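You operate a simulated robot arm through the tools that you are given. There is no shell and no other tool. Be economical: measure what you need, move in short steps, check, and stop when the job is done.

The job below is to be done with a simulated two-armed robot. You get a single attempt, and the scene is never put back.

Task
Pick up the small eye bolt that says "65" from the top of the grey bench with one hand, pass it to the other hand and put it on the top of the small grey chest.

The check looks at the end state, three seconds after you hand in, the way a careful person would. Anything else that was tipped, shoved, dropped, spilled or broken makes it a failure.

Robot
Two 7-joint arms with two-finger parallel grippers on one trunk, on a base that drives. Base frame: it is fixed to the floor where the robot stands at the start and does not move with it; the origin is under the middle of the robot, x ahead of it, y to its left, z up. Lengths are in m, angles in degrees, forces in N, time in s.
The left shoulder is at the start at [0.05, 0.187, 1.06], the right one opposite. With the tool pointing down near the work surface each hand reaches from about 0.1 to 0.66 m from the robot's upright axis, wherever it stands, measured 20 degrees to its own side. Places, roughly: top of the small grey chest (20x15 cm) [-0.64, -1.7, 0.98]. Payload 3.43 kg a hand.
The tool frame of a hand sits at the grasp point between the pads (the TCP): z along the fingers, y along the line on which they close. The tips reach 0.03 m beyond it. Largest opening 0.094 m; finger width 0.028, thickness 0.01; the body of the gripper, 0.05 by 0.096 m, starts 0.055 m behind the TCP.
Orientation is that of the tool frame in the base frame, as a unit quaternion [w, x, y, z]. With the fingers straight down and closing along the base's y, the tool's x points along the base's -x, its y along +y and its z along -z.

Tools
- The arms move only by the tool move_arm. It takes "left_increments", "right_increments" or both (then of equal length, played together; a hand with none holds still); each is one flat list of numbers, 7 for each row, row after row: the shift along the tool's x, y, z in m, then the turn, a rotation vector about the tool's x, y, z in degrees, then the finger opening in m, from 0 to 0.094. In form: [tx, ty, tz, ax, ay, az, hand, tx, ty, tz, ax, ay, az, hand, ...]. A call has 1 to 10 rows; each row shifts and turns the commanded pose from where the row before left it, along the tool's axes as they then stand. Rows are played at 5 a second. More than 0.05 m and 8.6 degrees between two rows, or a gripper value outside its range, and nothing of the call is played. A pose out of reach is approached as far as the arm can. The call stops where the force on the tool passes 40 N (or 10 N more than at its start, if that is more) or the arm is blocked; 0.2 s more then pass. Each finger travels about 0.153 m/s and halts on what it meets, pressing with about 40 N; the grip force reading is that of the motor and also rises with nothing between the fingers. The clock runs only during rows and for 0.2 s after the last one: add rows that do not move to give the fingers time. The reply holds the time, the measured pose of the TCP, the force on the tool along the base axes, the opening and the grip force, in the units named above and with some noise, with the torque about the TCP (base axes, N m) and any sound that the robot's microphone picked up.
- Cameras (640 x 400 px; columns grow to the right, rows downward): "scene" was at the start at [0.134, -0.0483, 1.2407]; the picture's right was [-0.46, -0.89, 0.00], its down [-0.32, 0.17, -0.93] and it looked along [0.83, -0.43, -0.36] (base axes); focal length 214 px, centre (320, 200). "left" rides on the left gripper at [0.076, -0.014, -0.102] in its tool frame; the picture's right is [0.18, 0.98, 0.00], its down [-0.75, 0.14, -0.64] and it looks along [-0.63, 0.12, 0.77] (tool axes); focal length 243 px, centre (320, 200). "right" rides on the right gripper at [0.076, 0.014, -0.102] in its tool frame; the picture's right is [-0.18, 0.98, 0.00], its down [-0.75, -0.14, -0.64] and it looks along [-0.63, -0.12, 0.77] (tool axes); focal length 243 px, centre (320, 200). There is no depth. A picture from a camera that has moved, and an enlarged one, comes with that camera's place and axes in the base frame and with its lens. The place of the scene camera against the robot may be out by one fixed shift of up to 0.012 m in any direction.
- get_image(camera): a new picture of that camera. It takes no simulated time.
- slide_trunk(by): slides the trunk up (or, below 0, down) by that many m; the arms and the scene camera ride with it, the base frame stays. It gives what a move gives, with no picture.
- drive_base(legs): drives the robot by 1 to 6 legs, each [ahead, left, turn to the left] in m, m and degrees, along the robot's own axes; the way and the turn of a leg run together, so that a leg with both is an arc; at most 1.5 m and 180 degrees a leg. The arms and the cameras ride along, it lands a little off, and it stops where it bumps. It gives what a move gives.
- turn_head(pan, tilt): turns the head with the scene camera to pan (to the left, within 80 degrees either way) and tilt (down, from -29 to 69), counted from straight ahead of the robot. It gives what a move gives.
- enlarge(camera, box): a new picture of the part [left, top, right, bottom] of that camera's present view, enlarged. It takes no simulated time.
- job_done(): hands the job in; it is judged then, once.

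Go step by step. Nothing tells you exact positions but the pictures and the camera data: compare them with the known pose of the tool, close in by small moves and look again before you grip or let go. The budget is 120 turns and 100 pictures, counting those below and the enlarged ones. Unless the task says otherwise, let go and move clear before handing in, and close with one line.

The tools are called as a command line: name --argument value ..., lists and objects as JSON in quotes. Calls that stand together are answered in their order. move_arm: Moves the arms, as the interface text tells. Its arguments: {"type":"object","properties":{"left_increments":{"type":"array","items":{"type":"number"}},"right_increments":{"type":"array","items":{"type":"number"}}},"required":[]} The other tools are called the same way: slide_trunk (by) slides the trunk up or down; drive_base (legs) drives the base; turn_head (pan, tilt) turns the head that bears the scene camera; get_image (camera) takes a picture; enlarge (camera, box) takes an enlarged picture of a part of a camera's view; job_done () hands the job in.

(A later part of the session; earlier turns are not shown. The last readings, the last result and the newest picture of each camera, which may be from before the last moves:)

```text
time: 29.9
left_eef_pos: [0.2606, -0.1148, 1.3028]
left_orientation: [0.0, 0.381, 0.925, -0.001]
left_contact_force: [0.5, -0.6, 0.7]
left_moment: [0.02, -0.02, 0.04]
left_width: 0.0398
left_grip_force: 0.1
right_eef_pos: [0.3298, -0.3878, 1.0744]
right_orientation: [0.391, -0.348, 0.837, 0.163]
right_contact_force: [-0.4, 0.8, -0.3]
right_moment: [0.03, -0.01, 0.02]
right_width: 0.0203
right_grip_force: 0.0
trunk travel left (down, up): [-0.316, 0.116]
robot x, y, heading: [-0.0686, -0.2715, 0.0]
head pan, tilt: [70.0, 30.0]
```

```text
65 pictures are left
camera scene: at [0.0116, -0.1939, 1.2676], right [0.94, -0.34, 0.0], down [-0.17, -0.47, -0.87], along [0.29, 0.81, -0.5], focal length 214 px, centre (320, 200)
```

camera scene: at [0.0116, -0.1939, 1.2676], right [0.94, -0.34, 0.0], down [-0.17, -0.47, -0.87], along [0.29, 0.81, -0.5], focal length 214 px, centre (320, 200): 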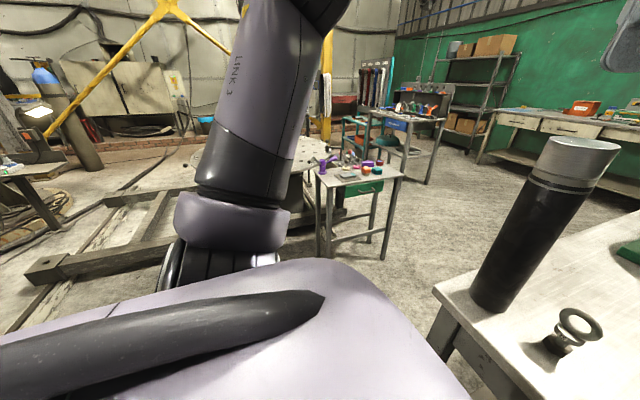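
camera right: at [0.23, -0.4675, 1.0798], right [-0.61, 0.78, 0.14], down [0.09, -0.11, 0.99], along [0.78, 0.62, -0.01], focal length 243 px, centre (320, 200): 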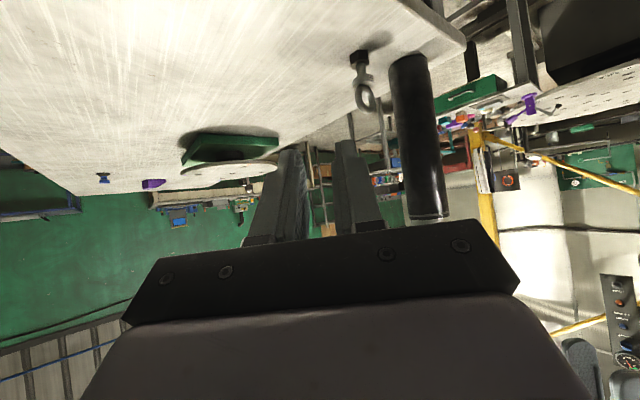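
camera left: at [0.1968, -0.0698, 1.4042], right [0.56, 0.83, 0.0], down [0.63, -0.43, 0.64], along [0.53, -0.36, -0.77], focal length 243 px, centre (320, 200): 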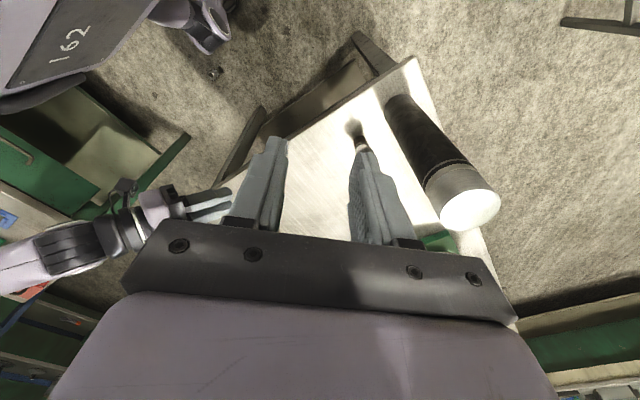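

The chest stands on the green table, well behind its front edge. First the bolt: I'll rotate in place so the robot faces -y, in stages so I can check the space.

drive_base --legs '[[0, 0, -45]]'

turn_head --pan -80 --tilt 25

get_image --camera "scene"

```text
time: 32.4
left_eef_pos: [0.2768, -0.3953, 1.3024]
left_orientation: [0.001, 0.706, 0.708, 0.0]
left_contact_force: [-0.4, 0.6, 0.6]
left_moment: [-0.02, -0.01, -0.02]
left_width: 0.0397
left_grip_force: 0.1
right_eef_pos: [0.1314, -0.6372, 1.0725]
right_orientation: [0.423, -0.002, 0.906, 0.002]
right_contact_force: [0.7, -0.8, 0.5]
right_moment: [0.03, -0.02, 0.03]
right_width: 0.02
right_grip_force: 0.0
trunk travel left (down, up): [-0.316, 0.116]
robot x, y, heading: [-0.0721, -0.2707, -44.7]
head pan, tilt: [70.0, 30.0]
```

```text
time: 34.8
left_eef_pos: [0.2771, -0.3967, 1.3018]
left_orientation: [0.001, 0.706, 0.708, -0.001]
left_contact_force: [0.7, 0.4, -0.5]
left_moment: [0.02, -0.01, -0.01]
left_width: 0.0401
left_grip_force: 0.1
right_eef_pos: [0.133, -0.6369, 1.0723]
right_orientation: [0.422, -0.001, 0.906, 0.001]
right_contact_force: [0.3, 0.6, 0.7]
right_moment: [-0.01, 0.01, 0.02]
right_width: 0.0198
right_grip_force: 0.0
trunk travel left (down, up): [-0.316, 0.116]
robot x, y, heading: [-0.0697, -0.2752, -45.0]
head pan, tilt: [-80.0, 25.0]
```

```text
64 pictures are left
camera scene: at [-0.0888, -0.396, 1.2756], right [-0.82, 0.57, 0.0], down [0.24, 0.35, -0.91], along [-0.52, -0.74, -0.42], focal length 214 px, centre (320, 200)
```

scene: 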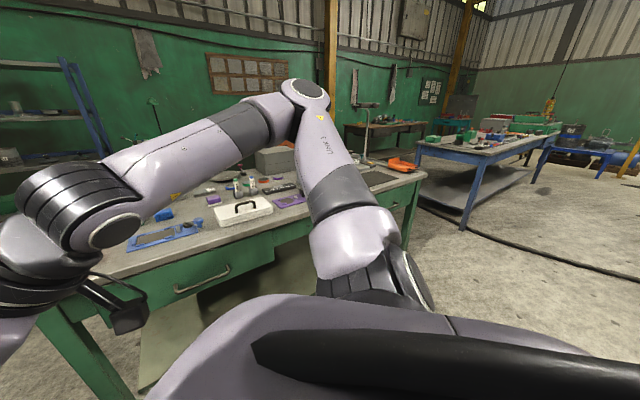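

The space behind is clear. I'll finish the turn to about -98° and look down for the bolt.

drive_base --legs '[[0, 0, -53]]'

turn_head --pan 20 --tilt 60

get_image --camera "scene"

get_image --camera "left"

```text
time: 37.5
left_eef_pos: [0.0443, -0.6233, 1.3027]
left_orientation: [0.0, 0.947, 0.322, -0.001]
left_contact_force: [-0.8, -0.3, -0.9]
left_moment: [-0.01, 0.0, 0.0]
left_width: 0.0399
left_grip_force: 0.1
right_eef_pos: [-0.236, -0.6546, 1.0727]
right_orientation: [0.38, 0.401, 0.813, -0.187]
right_contact_force: [-0.3, 0.0, 0.4]
right_moment: [0.02, 0.0, -0.03]
right_width: 0.0197
right_grip_force: 0.1
trunk travel left (down, up): [-0.316, 0.116]
robot x, y, heading: [-0.0708, -0.2725, -97.5]
head pan, tilt: [-80.0, 25.0]
```

```text
time: 39.3
left_eef_pos: [0.0448, -0.6237, 1.3026]
left_orientation: [0.0, 0.947, 0.322, -0.001]
left_contact_force: [0.5, 0.0, 0.3]
left_moment: [0.0, 0.02, -0.01]
left_width: 0.0402
left_grip_force: 0.0
right_eef_pos: [-0.2362, -0.6554, 1.0724]
right_orientation: [0.38, 0.401, 0.812, -0.187]
right_contact_force: [-0.6, 0.1, 0.2]
right_moment: [0.01, -0.02, -0.01]
right_width: 0.02
right_grip_force: 0.1
trunk travel left (down, up): [-0.316, 0.116]
robot x, y, heading: [-0.0709, -0.2771, -97.2]
head pan, tilt: [20.0, 60.0]
```

```text
63 pictures are left
camera scene: at [-0.0707, -0.4022, 1.2255], right [-0.98, -0.22, 0.0], down [-0.19, 0.85, -0.5], along [0.11, -0.49, -0.87], focal length 214 px, centre (320, 200)
```

scene: 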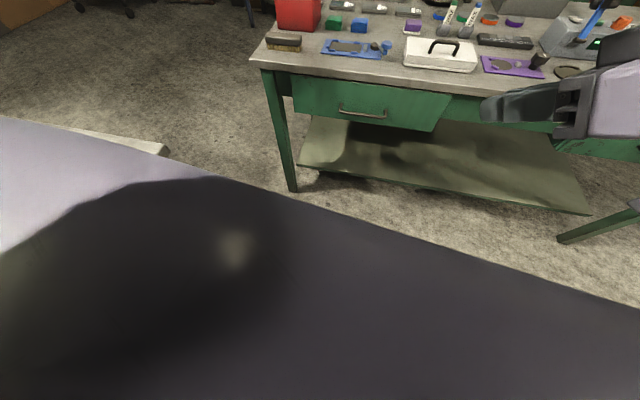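

```text
62 pictures are left
camera left: at [0.0954, -0.5658, 1.4042], right [0.75, -0.67, 0.0], down [-0.51, -0.57, 0.64], along [-0.43, -0.48, -0.77], focal length 243 px, centre (320, 200)
```

left: 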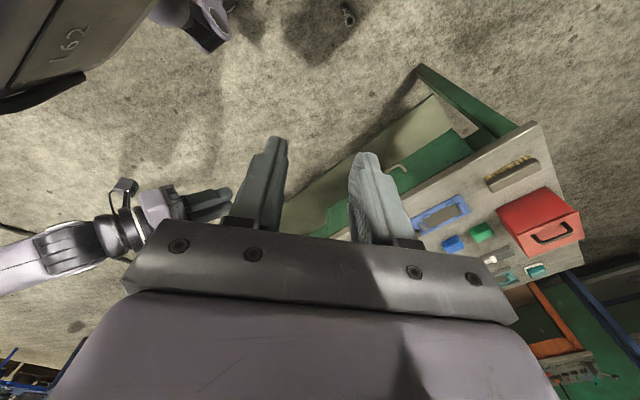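

The bolt is confirmed at (0.144, -0.70). For elbow clearance from both benches I'll stand at about (-0.25, -0.53) facing -40°, so the bolt is ahead of the left arm.

drive_base --legs '[[0.275, -0.141, 0], [0, 0, 57]]'

get_image --camera "left"

get_image --camera "scene"

```text
time: 43.9
left_eef_pos: [0.1095, -0.6256, 1.302]
left_orientation: [0.0, 0.682, 0.731, 0.0]
left_contact_force: [-0.2, 1.2, 0.7]
left_moment: [0.0, -0.01, 0.02]
left_width: 0.0398
left_grip_force: 0.0
right_eef_pos: [-0.0206, -0.8763, 1.0735]
right_orientation: [0.423, -0.031, 0.905, 0.015]
right_contact_force: [-0.4, 0.2, 0.2]
right_moment: [-0.02, -0.01, 0.02]
right_width: 0.0199
right_grip_force: 0.1
trunk travel left (down, up): [-0.316, 0.116]
robot x, y, heading: [-0.2437, -0.5257, -40.6]
head pan, tilt: [20.0, 60.0]
```

```text
61 pictures are left
camera left: at [0.0895, -0.5506, 1.4042], right [0.97, 0.25, 0.0], down [0.19, -0.74, 0.64], along [0.16, -0.62, -0.77], focal length 243 px, centre (320, 200)
```

left: 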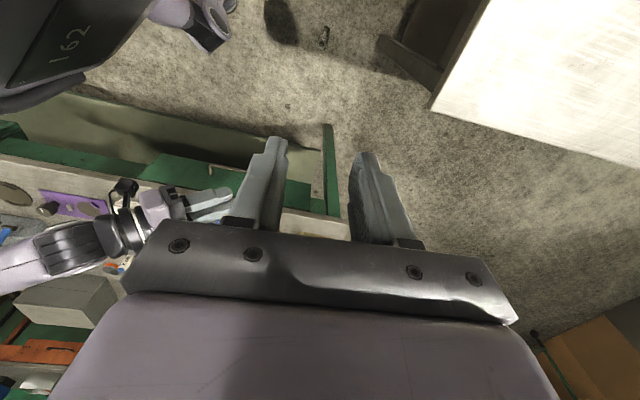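

```text
60 pictures are left
camera scene: at [-0.1465, -0.5952, 1.2255], right [-0.36, -0.93, 0.0], down [-0.81, 0.31, -0.5], along [0.47, -0.18, -0.87], focal length 214 px, centre (320, 200)
```

scene: 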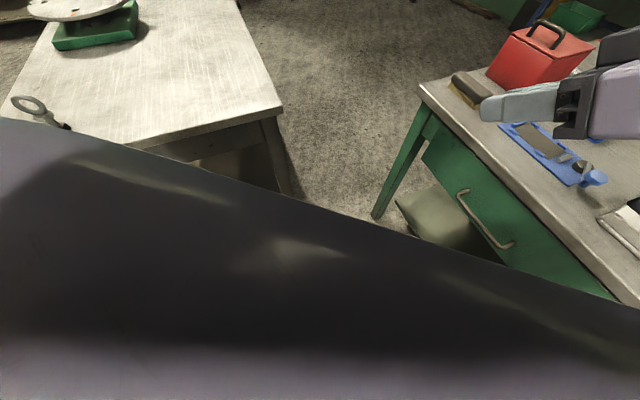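

Good standing place. I'll lower the trunk fully-ish (left hand to z≈1.0) and align the left hand's yaw to the bolt.

slide_trunk --by -0.3

move_arm --left_increments '[0, 0, 0.045, 0, 0, 8, 0.06, 0, 0, 0.045, 0, 0, 8, 0.094, 0, 0, 0.045, 0, 0, 0, 0.094, 0, 0, 0.045, 0, 0, 0, 0.094, 0, 0, 0.045, 0, 0, 0, 0.094, 0, 0, 0.045, 0, 0, 0, 0.094, 0, 0, 0.045, 0, 0, 0, 0.094, 0, 0, 0.045, 0, 0, 0, 0.094, 0, 0, 0, 0, 0, 0, 0.094]'

get_image --camera "left"

get_image --camera "scene"

```text
time: 46.9
left_eef_pos: [0.1092, -0.6258, 1.0023]
left_orientation: [0.0, 0.681, 0.732, 0.0]
left_contact_force: [0.1, 0.4, -0.4]
left_moment: [0.0, 0.02, 0.0]
left_width: 0.0402
left_grip_force: 0.1
right_eef_pos: [-0.0206, -0.8757, 0.7724]
right_orientation: [0.422, -0.031, 0.906, 0.015]
right_contact_force: [-0.4, -0.3, -0.2]
right_moment: [-0.03, 0.02, 0.0]
right_width: 0.02
right_grip_force: 0.0
trunk travel left (down, up): [-0.016, 0.416]
robot x, y, heading: [-0.2476, -0.5272, -41.0]
head pan, tilt: [20.0, 60.0]
```

```text
time: 48.9
left_eef_pos: [0.1084, -0.6264, 0.6422]
left_orientation: [0.0, 0.778, 0.629, -0.001]
left_contact_force: [0.3, 0.2, 1.0]
left_moment: [-0.01, -0.02, 0.01]
left_width: 0.094
left_grip_force: 0.1
right_eef_pos: [-0.0206, -0.875, 0.7728]
right_orientation: [0.423, -0.03, 0.905, 0.014]
right_contact_force: [-0.7, 0.5, 0.1]
right_moment: [0.04, -0.01, 0.03]
right_width: 0.0199
right_grip_force: 0.0
trunk travel left (down, up): [-0.016, 0.416]
robot x, y, heading: [-0.2479, -0.5259, -40.9]
head pan, tilt: [20.0, 60.0]
```

```text
59 pictures are left
camera left: at [0.1098, -0.5487, 0.7437], right [1.0, -0.03, 0.0], down [-0.02, -0.77, 0.64], along [-0.02, -0.64, -0.77], focal length 243 px, centre (320, 200)
```

left: 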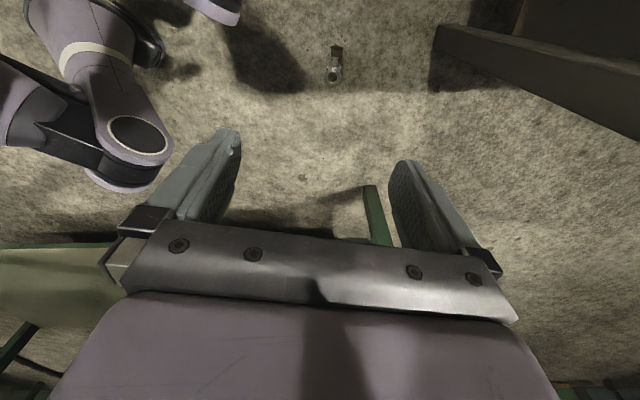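

```text
58 pictures are left
camera scene: at [-0.1466, -0.5953, 0.9255], right [-0.36, -0.93, 0.0], down [-0.81, 0.31, -0.5], along [0.47, -0.18, -0.87], focal length 214 px, centre (320, 200)
```

scene: 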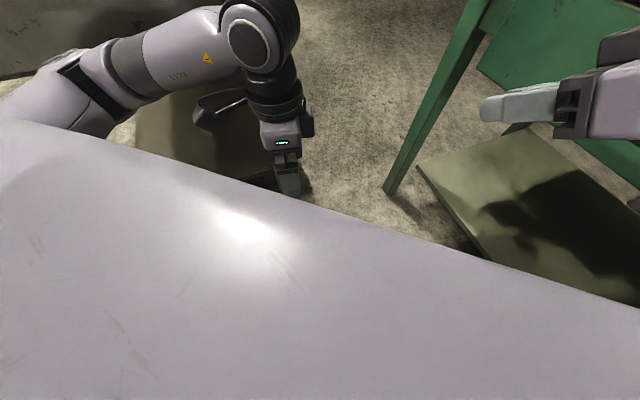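

The arm descends fine. I'll enlarge the bolt for its exact position and orientation.

enlarge --camera "left" --box '[300, 35, 372, 95]'

```text
6.67 times, centred on (336, 65) of left
camera zoom: at [0.1098, -0.5487, 0.7437], right [1.0, -0.03, 0.0], down [-0.02, -0.77, 0.64], along [-0.02, -0.64, -0.77], focal length 1618 px, centre (213, 1100)
```

zoom: 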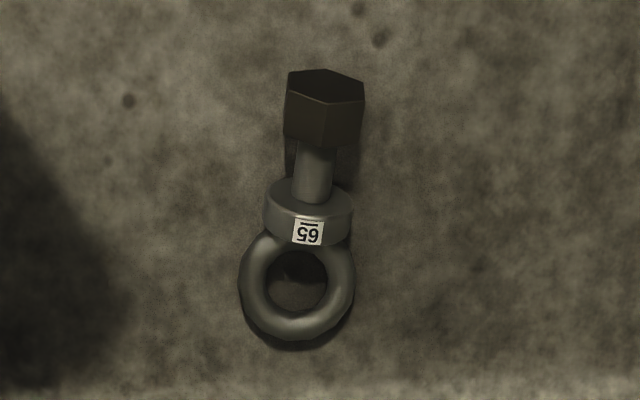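

The bolt's collar is at about (0.142, -0.692), with its axis at azimuth 81°. I'll descend the left hand to z≈0.19 above it.

move_arm --left_increments '[-0.0053, 0.0046, 0.0455, 0, 0, -3.5, 0.094, -0.0053, 0.0046, 0.0455, 0, 0, 0, 0.094, -0.0053, 0.0046, 0.0455, 0, 0, 0, 0.094, -0.0053, 0.0046, 0.0455, 0, 0, 0, 0.094, -0.0053, 0.0046, 0.0455, 0, 0, 0, 0.094, -0.0053, 0.0046, 0.0455, 0, 0, 0, 0.094, -0.0053, 0.0046, 0.0455, 0, 0, 0, 0.094, -0.0053, 0.0046, 0.0455, 0, 0, 0, 0.094, -0.0053, 0.0046, 0.0455, 0, 0, 0, 0.094, -0.0053, 0.0046, 0.0455, 0, 0, 0, 0.094]'

get_image --camera "left"

```text
time: 51.1
left_eef_pos: [0.1431, -0.6813, 0.2336]
left_orientation: [0.001, 0.758, 0.652, -0.002]
left_contact_force: [-0.3, -0.4, 0.7]
left_moment: [-0.02, 0.0, 0.01]
left_width: 0.0943
left_grip_force: 0.2
left hand out of reach, approached as far as the arm can: row 10
right_eef_pos: [-0.0197, -0.8747, 0.7742]
right_orientation: [0.423, -0.031, 0.906, 0.015]
right_contact_force: [-0.6, 0.1, 0.4]
right_moment: [-0.01, -0.01, -0.01]
right_width: 0.02
right_grip_force: 0.0
trunk travel left (down, up): [-0.016, 0.416]
robot x, y, heading: [-0.2492, -0.5291, -41.2]
head pan, tilt: [20.0, 60.0]
```

```text
56 pictures are left
camera left: at [0.14, -0.6031, 0.3347], right [1.0, 0.04, 0.0], down [0.03, -0.76, 0.64], along [0.02, -0.64, -0.76], focal length 243 px, centre (320, 200)
```

left: 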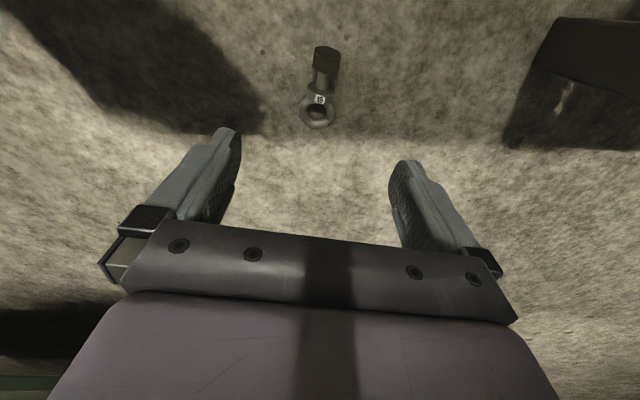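

The arm runs out of reach at z≈0.23 here. I'll raise the hand slightly, drive 0.10 m closer, and test how low it can go.

move_arm --left_increments '[0, 0, -0.03, 0, 0, 0, 0.094]'

drive_base --legs '[[0.1, 0, 0]]'

move_arm --left_increments '[0.05, -0.06, 0, 0, 0, 0, 0.094]'

get_image --camera "left"

```text
time: 51.5
left_eef_pos: [0.1419, -0.6802, 0.2628]
left_orientation: [0.002, 0.758, 0.652, -0.002]
left_contact_force: [-0.2, -0.4, -0.2]
left_moment: [0.01, -0.02, 0.02]
left_width: 0.0939
left_grip_force: 0.2
right_eef_pos: [-0.0206, -0.8762, 0.7728]
right_orientation: [0.422, -0.031, 0.906, 0.015]
right_contact_force: [-0.2, 0.1, 0.1]
right_moment: [0.0, -0.02, 0.0]
right_width: 0.0198
right_grip_force: 0.0
trunk travel left (down, up): [-0.016, 0.416]
robot x, y, heading: [-0.2484, -0.5262, -40.9]
head pan, tilt: [20.0, 60.0]
```

```text
time: 52.6
left_eef_pos: [0.2081, -0.736, 0.2625]
left_orientation: [0.0, 0.757, 0.653, 0.0]
left_contact_force: [0.2, 0.0, 0.4]
left_moment: [0.01, 0.01, 0.01]
left_width: 0.094
left_grip_force: 0.1
right_eef_pos: [0.0447, -0.933, 0.7723]
right_orientation: [0.423, -0.032, 0.906, 0.015]
right_contact_force: [0.5, -0.8, 0.5]
right_moment: [0.01, 0.01, 0.02]
right_width: 0.0199
right_grip_force: 0.1
trunk travel left (down, up): [-0.016, 0.416]
robot x, y, heading: [-0.1795, -0.5865, -41.1]
head pan, tilt: [20.0, 60.0]
stopped in leg 1: the robot was blocked; the commanded pose is now the measured one
```

```text
refused: row 1 steps farther than a row can; nothing moved
```

```text
55 pictures are left
camera left: at [0.2053, -0.6589, 0.3649], right [1.0, 0.04, 0.0], down [0.03, -0.76, 0.64], along [0.02, -0.64, -0.77], focal length 243 px, centre (320, 200)
```

left: 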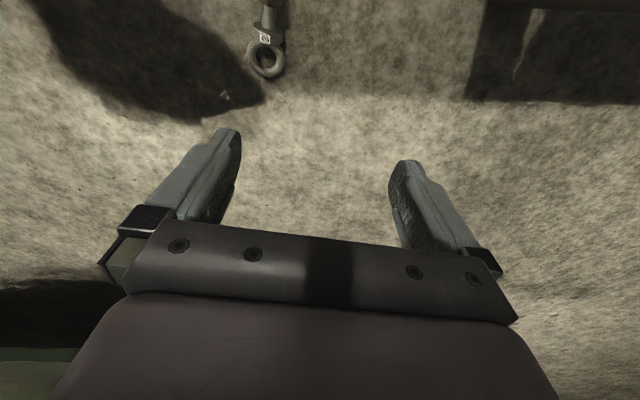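

The base was blocked about 0.33 m from the bolt, probably touching it. I'll back off 3 cm, move the hand over the bolt, pitch it a little forward and test the lowest reach.

drive_base --legs '[[-0.03, 0, 0]]'

move_arm --left_increments '[0.02, -0.02, -0.02, 0, -8, 0, 0.094, 0.01, -0.013, 0, 0, -8, 0, 0.094, 0, 0, 0.04, 0, 0, 0, 0.094, 0, 0, 0.04, 0, 0, 0, 0.094, 0, 0, 0.03, 0, 0, 0, 0.094, 0, 0, 0, 0, 0, 0, 0.094]'

get_image --camera "left"

```text
time: 53.5
left_eef_pos: [0.1862, -0.716, 0.2623]
left_orientation: [0.001, 0.757, 0.653, -0.001]
left_contact_force: [-0.4, 0.2, 0.0]
left_moment: [-0.01, -0.01, 0.0]
left_width: 0.0938
left_grip_force: 0.0
right_eef_pos: [0.0221, -0.9114, 0.7727]
right_orientation: [0.423, -0.032, 0.905, 0.015]
right_contact_force: [-0.4, 0.1, -0.1]
right_moment: [0.02, 0.0, 0.01]
right_width: 0.0202
right_grip_force: 0.0
trunk travel left (down, up): [-0.016, 0.416]
robot x, y, heading: [-0.2027, -0.5679, -40.9]
head pan, tilt: [20.0, 60.0]
```

```text
time: 54.9
left_eef_pos: [0.1546, -0.7139, 0.1769]
left_orientation: [0.094, 0.75, 0.647, -0.106]
left_contact_force: [14.7, -3.1, 7.4]
left_moment: [0.46, 1.23, -0.43]
left_width: 0.0853
left_grip_force: 0.0
right_eef_pos: [0.0228, -0.9126, 0.7729]
right_orientation: [0.423, -0.032, 0.906, 0.015]
right_contact_force: [0.6, 0.3, 0.1]
right_moment: [0.0, 0.0, -0.01]
right_width: 0.0198
right_grip_force: 0.1
trunk travel left (down, up): [-0.016, 0.416]
robot x, y, heading: [-0.2008, -0.5657, -41.0]
head pan, tilt: [20.0, 60.0]
```

```text
54 pictures are left
camera left: at [0.1545, -0.6107, 0.2529], right [1.0, 0.03, -0.05], down [0.06, -0.56, 0.83], along [0.0, -0.83, -0.56], focal length 243 px, centre (320, 200)
```

left: 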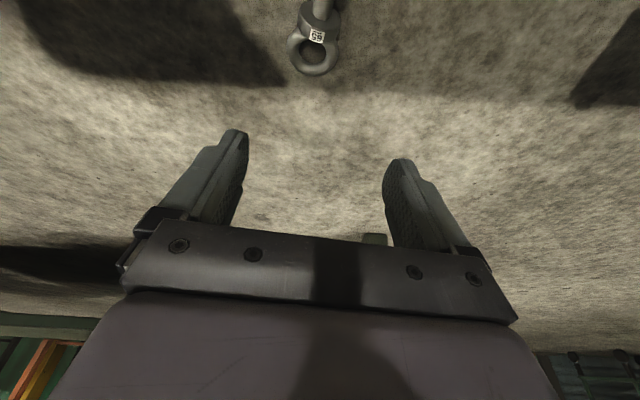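

The left finger touched the robot's own base (about 0.33 m radius), so I need the bolt farther out and on the left side. I'll retreat, retract the right hand, and reposition to about (-0.275, -0.63) facing -75°.

move_arm --left_increments '[0, 0.03, -0.02, 0, 0, 0, 0.094, 0, 0.01, -0.045, 0, 8, 0, 0.094, 0, 0, -0.045, 0, 8, 0, 0.094, 0, 0, -0.045, 0, 0, 0, 0.08, 0, 0, -0.045, 0, 0, 0, 0.06]' --right_increments '[0, 0, -0.04, 0, 0, 0, 0.02, 0, 0, -0.04, 0, 0, 0, 0.02, 0, 0, -0.04, 0, 0, 0, 0.02, 0, 0, -0.04, 0, 0, 0, 0.02, 0, 0, -0.04, 0, 0, 0, 0.02]'

drive_base --legs '[[-0.014, -0.097, 0], [0, 0, -34]]'

get_image --camera "left"

```text
time: 56.1
left_eef_pos: [0.1953, -0.6928, 0.3728]
left_orientation: [0.0, 0.758, 0.653, -0.001]
left_contact_force: [0.6, -0.7, -0.1]
left_moment: [0.04, -0.04, 0.01]
left_width: 0.06
left_grip_force: 0.1
right_eef_pos: [-0.13, -0.9248, 0.9014]
right_orientation: [0.423, -0.033, 0.906, 0.016]
right_contact_force: [-0.8, -0.7, 0.9]
right_moment: [0.04, 0.0, 0.0]
right_width: 0.02
right_grip_force: 0.1
trunk travel left (down, up): [-0.016, 0.416]
robot x, y, heading: [-0.2061, -0.5653, -41.3]
head pan, tilt: [20.0, 60.0]
```

```text
time: 57.6
left_eef_pos: [0.1276, -0.7504, 0.371]
left_orientation: [0.003, 0.758, 0.653, -0.005]
left_contact_force: [0.6, 0.1, 0.9]
left_moment: [0.01, -0.03, 0.05]
left_width: 0.0601
left_grip_force: 0.1
right_eef_pos: [-0.1937, -0.9761, 0.9023]
right_orientation: [0.409, -0.036, 0.912, -0.004]
right_contact_force: [0.1, -0.6, -0.2]
right_moment: [0.01, 0.01, -0.04]
right_width: 0.02
right_grip_force: 0.1
trunk travel left (down, up): [-0.016, 0.416]
robot x, y, heading: [-0.2714, -0.622, -41.5]
head pan, tilt: [20.0, 60.0]
stopped in leg 1: the robot was blocked; the commanded pose is now the measured one
```

```text
53 pictures are left
camera left: at [0.1251, -0.6727, 0.4725], right [1.0, 0.03, 0.0], down [0.03, -0.76, 0.65], along [0.02, -0.65, -0.76], focal length 243 px, centre (320, 200)
```

left: 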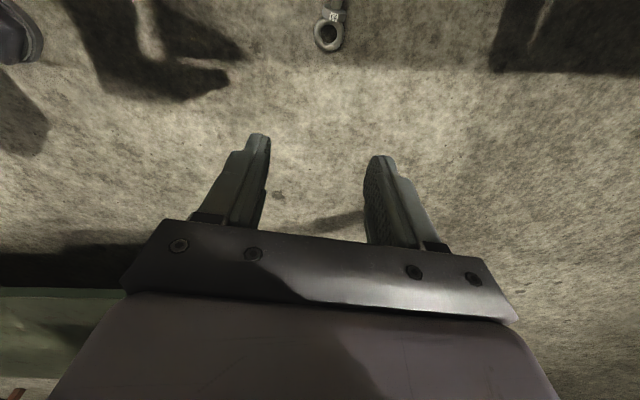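

Blocked near the target — probably the right elbow at the green table. I'll step back left 4 cm and look to the right before turning.

drive_base --legs '[[0, 0.04, 0]]'

turn_head --pan -60 --tilt 25

get_image --camera "scene"

```text
time: 58.6
left_eef_pos: [0.1528, -0.7212, 0.3714]
left_orientation: [0.0, 0.759, 0.651, 0.0]
left_contact_force: [-0.3, -0.7, -0.7]
left_moment: [0.01, 0.0, 0.02]
left_width: 0.0601
left_grip_force: 0.1
right_eef_pos: [-0.1715, -0.9503, 0.9011]
right_orientation: [0.415, -0.034, 0.909, 0.004]
right_contact_force: [-0.1, 0.1, -0.6]
right_moment: [0.0, 0.0, 0.0]
right_width: 0.0197
right_grip_force: 0.1
trunk travel left (down, up): [-0.016, 0.416]
robot x, y, heading: [-0.2483, -0.5913, -41.1]
head pan, tilt: [20.0, 60.0]
```

```text
time: 60.1
left_eef_pos: [0.1528, -0.7221, 0.3706]
left_orientation: [0.001, 0.758, 0.652, 0.0]
left_contact_force: [0.1, -0.4, -0.6]
left_moment: [-0.05, 0.0, -0.01]
left_width: 0.0597
left_grip_force: 0.0
right_eef_pos: [-0.1728, -0.9513, 0.9012]
right_orientation: [0.415, -0.033, 0.909, 0.003]
right_contact_force: [0.1, -0.1, 0.1]
right_moment: [-0.02, -0.01, -0.02]
right_width: 0.0199
right_grip_force: 0.1
trunk travel left (down, up): [-0.016, 0.416]
robot x, y, heading: [-0.2477, -0.5896, -40.9]
head pan, tilt: [-60.0, 25.0]
```

```text
52 pictures are left
camera scene: at [-0.2267, -0.7268, 0.9756], right [-0.98, 0.19, 0.0], down [0.08, 0.41, -0.91], along [-0.17, -0.89, -0.42], focal length 214 px, centre (320, 200)
```

scene: 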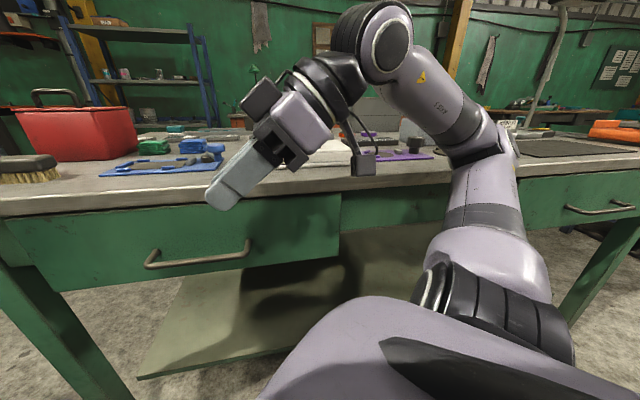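

The right elbow had brushed the table edge; nothing on the table looks moved. Turning right by 34° moves that elbow away from it.

drive_base --legs '[[0, 0, -34]]'

get_image --camera "left"

```text
time: 62.2
left_eef_pos: [0.0136, -0.9223, 0.3718]
left_orientation: [0.0, 0.915, 0.403, -0.001]
left_contact_force: [0.7, 0.3, 0.7]
left_moment: [-0.03, 0.01, -0.03]
left_width: 0.0602
left_grip_force: 0.1
right_eef_pos: [-0.3843, -0.9307, 0.9019]
right_orientation: [0.398, 0.232, 0.88, -0.117]
right_contact_force: [1.0, -0.3, -0.1]
right_moment: [0.0, 0.01, 0.02]
right_width: 0.0201
right_grip_force: 0.0
trunk travel left (down, up): [-0.016, 0.416]
robot x, y, heading: [-0.2444, -0.5944, -75.2]
head pan, tilt: [-60.0, 25.0]
```

```text
51 pictures are left
camera left: at [0.0544, -0.8561, 0.4741], right [0.85, -0.53, 0.0], down [-0.4, -0.65, 0.64], along [-0.34, -0.55, -0.77], focal length 243 px, centre (320, 200)
```

left: 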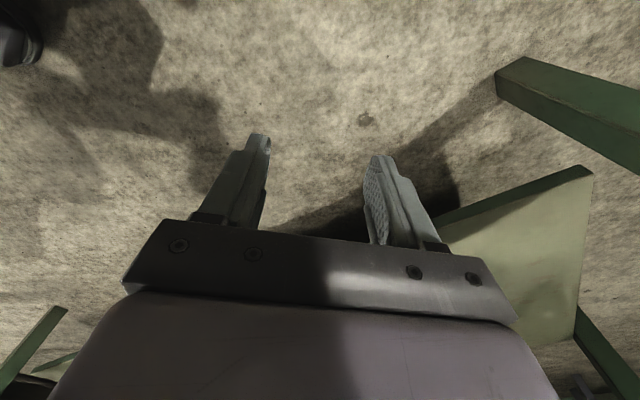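

Now I bring the left hand over the bolt at the same height and turn it to the bolt's axis.

move_arm --left_increments '[0.042, -0.01, 0, 0, 0, 0, 0.06, 0.042, -0.01, 0, 0, 0, 0, 0.06, 0.042, -0.01, 0, 0, 0, 0, 0.06, 0.042, -0.01, 0, 0, 0, 0, 0.06, 0.042, -0.01, 0, 0, 0, 0, 0.06, 0.042, -0.01, 0, 0, 0, 0, 0.06, 0, 0, 0, 0, 0, -8.4, 0.06, 0, 0, 0, 0, 0, -8.4, 0.06, 0, 0, 0, 0, 0, -8.4, 0.06, 0, 0, 0, 0, 0, -8.3, 0.06]'

get_image --camera "left"

```text
time: 64.4
left_eef_pos: [0.141, -0.6955, 0.372]
left_orientation: [0.0, 0.759, 0.651, -0.001]
left_contact_force: [0.4, 0.2, 0.7]
left_moment: [0.02, -0.01, 0.0]
left_width: 0.06
left_grip_force: 0.1
right_eef_pos: [-0.3835, -0.9317, 0.9013]
right_orientation: [0.398, 0.232, 0.88, -0.118]
right_contact_force: [0.6, -0.5, 0.1]
right_moment: [0.01, 0.0, 0.02]
right_width: 0.02
right_grip_force: 0.1
trunk travel left (down, up): [-0.016, 0.416]
robot x, y, heading: [-0.2469, -0.5897, -75.3]
head pan, tilt: [-60.0, 25.0]
```

```text
50 pictures are left
camera left: at [0.1365, -0.618, 0.4734], right [1.0, 0.03, 0.0], down [0.03, -0.77, 0.64], along [0.02, -0.64, -0.77], focal length 243 px, centre (320, 200)
```

left: 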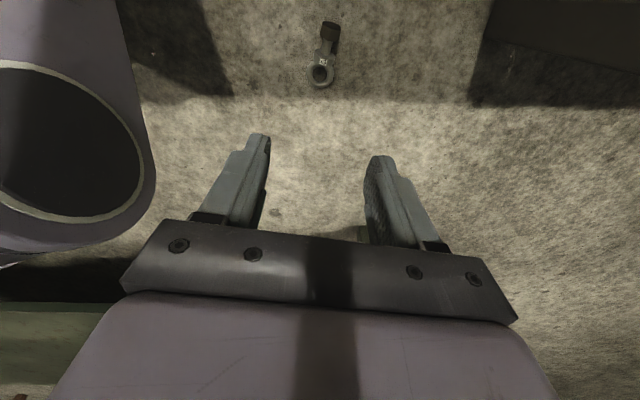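

I see a part of the robot's own folded trunk at left; the hand is clear of it. I'll measure the bolt again.

enlarge --camera "left" --box '[290, 10, 362, 100]'

```text
4.44 times, centred on (326, 55) of left
camera zoom: at [0.1365, -0.618, 0.4734], right [1.0, 0.03, 0.0], down [0.03, -0.77, 0.64], along [0.02, -0.64, -0.77], focal length 1078 px, centre (293, 844)
```

zoom: 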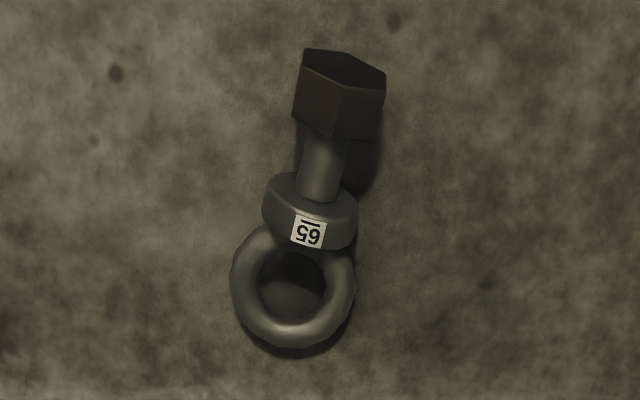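

The collar is at (0.144, -0.690), axis azimuth 77.5°. I'll line up and descend to z≈0.12, watching the force.

move_arm --left_increments '[0.0059, 0.0024, 0, 0, 0, 3.8, 0.07, 0, 0, 0.042, 0, 0, 0, 0.07, 0, 0, 0.042, 0, 0, 0, 0.07, 0, 0, 0.042, 0, 0, 0, 0.07, 0, 0, 0.042, 0, 0, 0, 0.07, 0, 0, 0.042, 0, 0, 0, 0.07, 0, 0, 0.042, 0, 0, 0, 0.07, 0, 0, 0, 0, 0, 0, 0.07]'

get_image --camera "left"

```text
time: 66.2
left_eef_pos: [0.1411, -0.691, 0.1199]
left_orientation: [0.0, 0.781, 0.625, -0.002]
left_contact_force: [0.6, 0.2, 0.3]
left_moment: [-0.03, 0.04, -0.02]
left_width: 0.0698
left_grip_force: 0.1
right_eef_pos: [-0.3842, -0.9314, 0.9005]
right_orientation: [0.398, 0.232, 0.88, -0.117]
right_contact_force: [0.8, 0.0, 0.5]
right_moment: [0.01, 0.0, 0.03]
right_width: 0.02
right_grip_force: 0.1
trunk travel left (down, up): [-0.016, 0.416]
robot x, y, heading: [-0.2439, -0.5893, -75.0]
head pan, tilt: [-60.0, 25.0]
```

```text
48 pictures are left
camera left: at [0.1441, -0.6123, 0.2211], right [1.0, -0.04, 0.0], down [-0.03, -0.76, 0.64], along [-0.03, -0.64, -0.77], focal length 243 px, centre (320, 200)
```

left: 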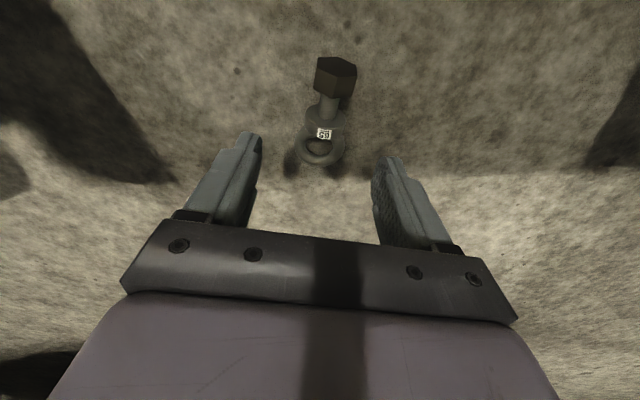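

Reach is fine so far and the collar is directly below. I'll lower most of the remaining distance and look again.

move_arm --left_increments '[-0.0015, 0.0025, 0.03, 0, 0, 0, 0.07, 0, 0, 0.03, 0, 0, 0, 0.07, 0, 0, 0.012, 0, 0, 0, 0.07, 0, 0, 0, 0, 0, 0, 0.07]'

get_image --camera "left"

```text
time: 67.2
left_eef_pos: [0.1441, -0.6935, 0.0706]
left_orientation: [0.001, 0.781, 0.625, -0.001]
left_contact_force: [-0.7, -0.2, -0.6]
left_moment: [-0.01, 0.03, -0.01]
left_width: 0.0701
left_grip_force: 0.1
left hand out of reach, approached as far as the arm can: row 2, 3
right_eef_pos: [-0.3844, -0.9321, 0.9025]
right_orientation: [0.398, 0.233, 0.88, -0.118]
right_contact_force: [0.0, -0.1, 0.1]
right_moment: [0.0, 0.0, 0.01]
right_width: 0.02
right_grip_force: 0.0
trunk travel left (down, up): [-0.016, 0.416]
robot x, y, heading: [-0.2497, -0.5908, -74.6]
head pan, tilt: [-60.0, 25.0]
```

```text
47 pictures are left
camera left: at [0.1467, -0.6152, 0.1719], right [1.0, -0.04, 0.0], down [-0.03, -0.76, 0.64], along [-0.02, -0.64, -0.76], focal length 243 px, centre (320, 200)
```

left: 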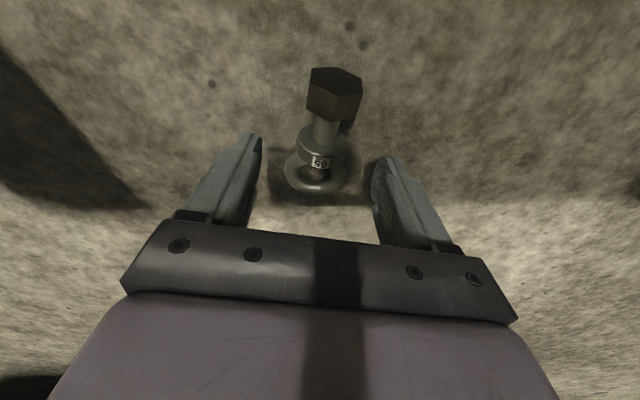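

I'm 35 mm short. Moving the robot so the bolt sits nearly beneath the left shoulder, plus the last 16 mm of trunk travel, should do it; I'll raise both hands first.

move_arm --left_increments '[0, 0, -0.04, 0, 0, 0, 0.07, 0, 0, -0.04, 0, 0, 0, 0.07, 0, 0, -0.04, 0, 0, 0, 0.07, 0, 0, -0.03, 0, 0, 0, 0.07]' --right_increments '[-0.03, 0, -0.035, 0, 0, 0, 0.02, -0.03, 0, -0.035, 0, 0, 0, 0.02, -0.03, 0, -0.035, 0, 0, 0, 0.02, -0.03, 0, -0.035, 0, 0, 0, 0.02]'

drive_base --legs '[[0.09, 0.05, 0]]'

get_image --camera "left"

```text
time: 68.2
left_eef_pos: [0.1437, -0.6933, 0.22]
left_orientation: [0.0, 0.781, 0.625, -0.001]
left_contact_force: [0.3, -0.5, 0.0]
left_moment: [0.0, 0.01, 0.0]
left_width: 0.0701
left_grip_force: 0.1
right_eef_pos: [-0.4055, -0.9143, 1.0833]
right_orientation: [0.397, 0.232, 0.88, -0.116]
right_contact_force: [0.1, 0.4, -1.3]
right_moment: [-0.01, -0.02, -0.03]
right_width: 0.0204
right_grip_force: 0.1
trunk travel left (down, up): [-0.016, 0.416]
robot x, y, heading: [-0.2448, -0.5919, -75.2]
head pan, tilt: [-60.0, 25.0]
```

```text
time: 69.3
left_eef_pos: [0.2054, -0.757, 0.2185]
left_orientation: [0.0, 0.782, 0.623, -0.001]
left_contact_force: [0.8, 0.3, 0.0]
left_moment: [0.0, -0.02, -0.02]
left_width: 0.0698
left_grip_force: 0.0
right_eef_pos: [-0.3439, -0.9783, 1.083]
right_orientation: [0.397, 0.233, 0.88, -0.117]
right_contact_force: [0.1, 0.0, 0.4]
right_moment: [0.04, 0.01, -0.01]
right_width: 0.02
right_grip_force: 0.1
trunk travel left (down, up): [-0.016, 0.416]
robot x, y, heading: [-0.1838, -0.6561, -74.9]
head pan, tilt: [-60.0, 25.0]
stopped in leg 1: the robot was blocked; the commanded pose is now the measured one
```

```text
46 pictures are left
camera left: at [0.2079, -0.6794, 0.3213], right [1.0, -0.04, 0.0], down [-0.03, -0.77, 0.64], along [-0.03, -0.64, -0.77], focal length 243 px, centre (320, 200)
```

left: 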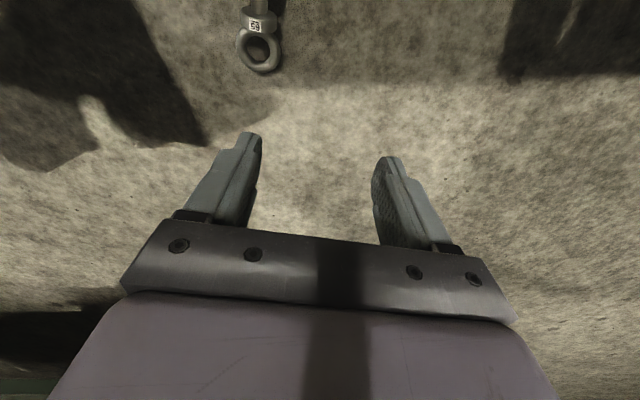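

Blocked just about where I wanted to be: the bolt is now at 0.12 ahead and 0.31 left. I'll bring the hand back over it and use the last trunk travel.

move_arm --left_increments '[0.0169, -0.0248, 0, 0, 0, 0, 0.07, 0.0169, -0.0248, 0, 0, 0, 0, 0.07, 0.0169, -0.0248, 0, 0, 0, 0, 0.07, 0, 0, 0, 0, 0, 0, 0.07]'

slide_trunk --by -0.015

get_image --camera "left"

```text
time: 69.9
left_eef_pos: [0.1833, -0.729, 0.2201]
left_orientation: [0.016, 0.776, 0.63, 0.003]
left_contact_force: [1.1, -0.9, -0.4]
left_moment: [0.07, 0.1, 0.0]
left_width: 0.069
left_grip_force: 0.0
right_eef_pos: [-0.3437, -0.9783, 1.0821]
right_orientation: [0.396, 0.234, 0.88, -0.117]
right_contact_force: [-0.2, -0.3, -0.6]
right_moment: [0.02, -0.01, -0.02]
right_width: 0.02
right_grip_force: 0.0
trunk travel left (down, up): [-0.016, 0.416]
robot x, y, heading: [-0.185, -0.6538, -74.9]
head pan, tilt: [-60.0, 25.0]
stopped in row 2 (left hand): the force on the tool passed its limit at 56 N (the readings are from after the stop); the commanded pose is now the measured one
```

```text
time: 70.5
left_eef_pos: [0.1824, -0.7302, 0.2063]
left_orientation: [0.017, 0.776, 0.63, 0.003]
left_contact_force: [2.4, -0.5, -2.3]
left_moment: [0.06, 0.06, 0.04]
left_width: 0.0687
left_grip_force: 0.1
right_eef_pos: [-0.3448, -0.9784, 1.0674]
right_orientation: [0.398, 0.233, 0.879, -0.117]
right_contact_force: [-1.0, -0.2, 0.4]
right_moment: [0.02, 0.02, -0.02]
right_width: 0.02
right_grip_force: 0.0
trunk travel left (down, up): [-0.001, 0.431]
robot x, y, heading: [-0.1885, -0.6534, -75.1]
head pan, tilt: [-60.0, 25.0]
```

```text
45 pictures are left
camera left: at [0.1821, -0.6497, 0.3058], right [1.0, -0.02, 0.03], down [-0.03, -0.75, 0.66], along [0.01, -0.66, -0.75], focal length 243 px, centre (320, 200)
```

left: 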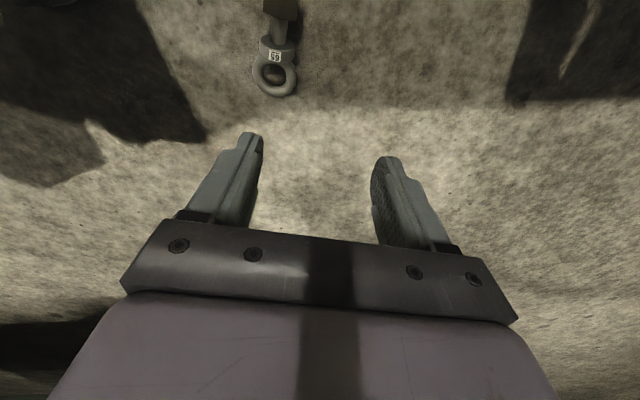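

The robot's base body extends to about 0.33 m and is in the way of the finger there. I'll lift clear, then stand so the bolt is 0.385 m out along the left-shoulder direction.

move_arm --left_increments '[0, 0.03, -0.02, 0, 0, 0, 0.07, 0, 0.02, -0.045, 0, 0, 0, 0.07, 0, 0, -0.045, 0, 0, 0, 0.07]'

drive_base --legs '[[-0.04, -0.0375, 0], [0, 0, -10]]'

get_image --camera "left"

```text
time: 71.5
left_eef_pos: [0.1771, -0.7495, 0.3093]
left_orientation: [-0.006, 0.788, 0.615, -0.037]
left_contact_force: [-0.1, -0.1, -0.2]
left_moment: [0.03, 0.02, 0.02]
left_width: 0.0702
left_grip_force: 0.2
right_eef_pos: [-0.3504, -0.9792, 1.0685]
right_orientation: [0.398, 0.234, 0.879, -0.117]
right_contact_force: [-0.1, -0.1, -0.5]
right_moment: [0.0, 0.01, 0.0]
right_width: 0.0197
right_grip_force: 0.0
trunk travel left (down, up): [-0.001, 0.431]
robot x, y, heading: [-0.1855, -0.6559, -75.4]
head pan, tilt: [-60.0, 25.0]
stopped in row 3 (left hand): the arm was blocked; the commanded pose is now the measured one
```

```text
time: 73.2
left_eef_pos: [0.1146, -0.7832, 0.3079]
left_orientation: [-0.008, 0.838, 0.545, -0.035]
left_contact_force: [0.0, -0.5, -0.2]
left_moment: [0.06, 0.04, -0.01]
left_width: 0.0702
left_grip_force: 0.1
right_eef_pos: [-0.4479, -0.9169, 1.0663]
right_orientation: [0.386, 0.309, 0.856, -0.151]
right_contact_force: [0.3, -0.4, -0.7]
right_moment: [-0.01, -0.02, 0.02]
right_width: 0.0196
right_grip_force: 0.1
trunk travel left (down, up): [-0.001, 0.431]
robot x, y, heading: [-0.2382, -0.6312, -85.2]
head pan, tilt: [-60.0, 25.0]
```

```text
44 pictures are left
camera left: at [0.1376, -0.7048, 0.4064], right [0.97, -0.23, -0.06], down [-0.13, -0.73, 0.67], along [-0.2, -0.64, -0.74], focal length 243 px, centre (320, 200)
```

left: 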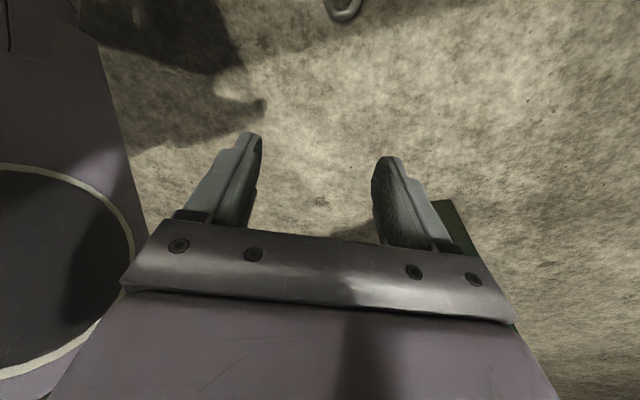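

The upper hand had been against the trunk body. I'll move outward, straighten the hand, realign the yaw and go over the bolt.

move_arm --left_increments '[0, 0.03, 0, -2.96, 2.86, -5, 0.06, 0, 0.02, 0, 0, 0, -6.4, 0.06, 0.0347, 0, 0, 0, 0, 0, 0.06, 0.0347, 0, 0, 0, 0, 0, 0.06, 0.0347, 0, 0, 0, 0, 0, 0.06, 0, -0.02, 0, 0, 0, 0, 0.06, 0, -0.02, 0, 0, 0, 0, 0.06, 0, 0, 0, 0, 0, 0, 0.06]'

get_image --camera "left"

```text
time: 75.0
left_eef_pos: [0.1432, -0.6911, 0.3073]
left_orientation: [-0.001, 0.779, 0.626, 0.0]
left_contact_force: [0.2, -0.2, 0.6]
left_moment: [0.03, 0.05, -0.02]
left_width: 0.0598
left_grip_force: 0.0
right_eef_pos: [-0.4477, -0.9173, 1.0673]
right_orientation: [0.386, 0.31, 0.855, -0.153]
right_contact_force: [0.5, 0.6, 0.2]
right_moment: [-0.01, -0.01, 0.0]
right_width: 0.0199
right_grip_force: 0.0
trunk travel left (down, up): [-0.001, 0.431]
robot x, y, heading: [-0.2355, -0.63, -85.0]
head pan, tilt: [-60.0, 25.0]
```

```text
43 pictures are left
camera left: at [0.1457, -0.6134, 0.4092], right [1.0, -0.03, 0.0], down [-0.02, -0.77, 0.64], along [-0.02, -0.64, -0.77], focal length 243 px, centre (320, 200)
```

left: 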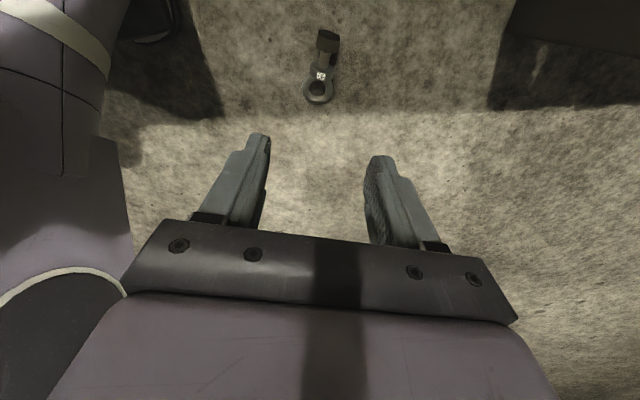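

Well placed. Descending straight down to z≈0.07.

move_arm --left_increments '[0, 0, 0.04, 0, 0, 0, 0.06, 0, 0, 0.04, 0, 0, 0, 0.06, 0, 0, 0.04, 0, 0, 0, 0.06, 0, 0, 0.04, 0, 0, 0, 0.06, 0, 0, 0.04, 0, 0, 0, 0.06, 0, 0, 0.04, 0, 0, 0, 0.06, 0, 0, 0, 0, 0, 0, 0.06]'

get_image --camera "left"

```text
time: 76.6
left_eef_pos: [0.1417, -0.6918, 0.0673]
left_orientation: [-0.001, 0.78, 0.626, -0.001]
left_contact_force: [0.1, 0.6, 0.2]
left_moment: [0.05, 0.0, 0.03]
left_width: 0.0601
left_grip_force: 0.0
right_eef_pos: [-0.4479, -0.918, 1.0682]
right_orientation: [0.386, 0.31, 0.856, -0.152]
right_contact_force: [0.5, -0.2, -0.6]
right_moment: [0.0, 0.0, 0.0]
right_width: 0.0203
right_grip_force: 0.1
trunk travel left (down, up): [-0.001, 0.431]
robot x, y, heading: [-0.2357, -0.6237, -85.2]
head pan, tilt: [-60.0, 25.0]
```

```text
42 pictures are left
camera left: at [0.1443, -0.6135, 0.1692], right [1.0, -0.03, 0.0], down [-0.02, -0.77, 0.64], along [-0.02, -0.64, -0.77], focal length 243 px, centre (320, 200)
```

left: 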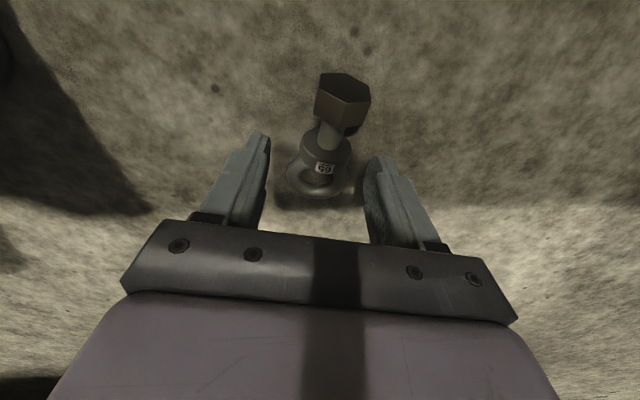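

Reach still fine and the bolt is between the fingers. Lowering the last 30 mm in small steps.

move_arm --left_increments '[-0.002, 0.0025, 0.012, 0, 0, 0, 0.06, 0, 0, 0.01, 0, 0, 0, 0.06, 0, 0, 0.008, 0, 0, 0, 0.06, 0, 0, 0, 0, 0, 0, 0.06]'

get_image --camera "left"

```text
time: 77.6
left_eef_pos: [0.1457, -0.6945, 0.0375]
left_orientation: [-0.001, 0.78, 0.626, 0.0]
left_contact_force: [0.4, -0.8, -0.2]
left_moment: [-0.04, 0.0, -0.01]
left_width: 0.0602
left_grip_force: 0.1
right_eef_pos: [-0.4487, -0.9172, 1.0664]
right_orientation: [0.386, 0.309, 0.856, -0.151]
right_contact_force: [0.7, -0.4, -0.4]
right_moment: [-0.01, -0.02, 0.02]
right_width: 0.0199
right_grip_force: 0.1
trunk travel left (down, up): [-0.001, 0.431]
robot x, y, heading: [-0.2343, -0.6283, -85.3]
head pan, tilt: [-60.0, 25.0]
```

```text
41 pictures are left
camera left: at [0.1468, -0.6167, 0.1388], right [1.0, -0.03, 0.0], down [-0.02, -0.77, 0.64], along [-0.02, -0.64, -0.77], focal length 243 px, centre (320, 200)
```

left: 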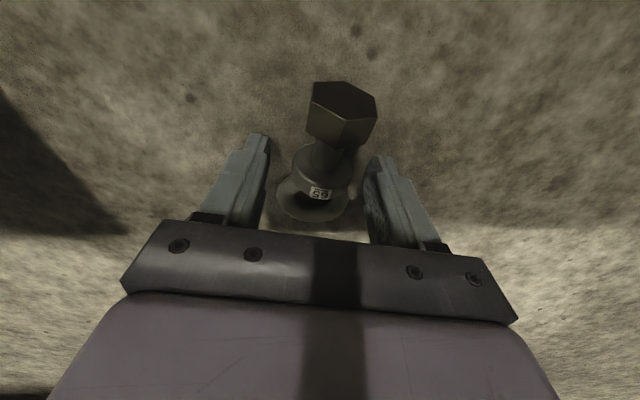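

The tips are now below the bolt's axis. I'll shift 8 mm toward the nut so the pads take the collar and not the ring, then close.

move_arm --left_increments '[0.008, -0.002, 0, 0, 0, 0, 0.06, 0, 0, 0, 0, 0, 0, 0.05, 0, 0, 0, 0, 0, 0, 0.04, 0, 0, 0, 0, 0, 0, 0.03, 0, 0, 0, 0, 0, 0, 0.02, 0, 0, 0, 0, 0, 0, 0.02]'

get_image --camera "left"

```text
time: 79.0
left_eef_pos: [0.1448, -0.6846, 0.0366]
left_orientation: [-0.001, 0.78, 0.626, 0.0]
left_contact_force: [0.8, -0.4, -0.5]
left_moment: [-0.09, 0.09, 0.04]
left_width: 0.0423
left_grip_force: 40.0
right_eef_pos: [-0.4481, -0.9172, 1.067]
right_orientation: [0.386, 0.309, 0.856, -0.151]
right_contact_force: [-0.4, 0.1, 0.2]
right_moment: [-0.05, -0.03, -0.01]
right_width: 0.0199
right_grip_force: 0.1
trunk travel left (down, up): [-0.001, 0.431]
robot x, y, heading: [-0.234, -0.6299, -85.1]
head pan, tilt: [-60.0, 25.0]
```

```text
40 pictures are left
camera left: at [0.1464, -0.6076, 0.1386], right [1.0, -0.03, 0.0], down [-0.02, -0.77, 0.64], along [-0.02, -0.64, -0.77], focal length 243 px, centre (320, 200)
```

left: 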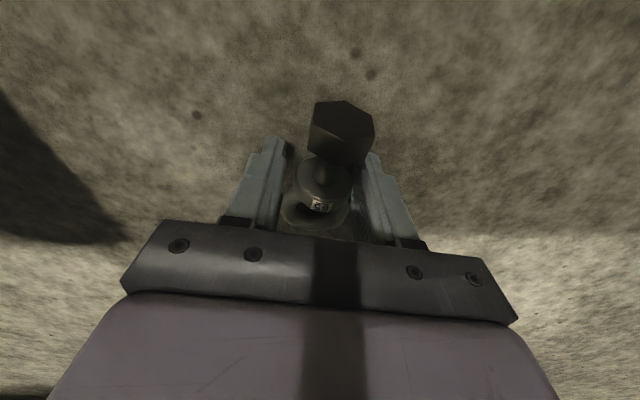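

Stopped at 42 mm — possibly still the ring. I'll take a closer look.

enlarge --camera "left" --box '[240, 90, 410, 250]'

```text
2.50 times, centred on (325, 170) of left
camera zoom: at [0.1464, -0.6076, 0.1386], right [1.0, -0.03, 0.0], down [-0.02, -0.77, 0.64], along [-0.02, -0.64, -0.77], focal length 606 px, centre (308, 275)
```

zoom: 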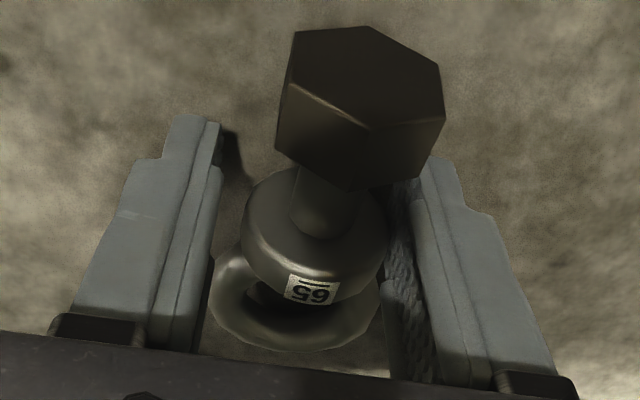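

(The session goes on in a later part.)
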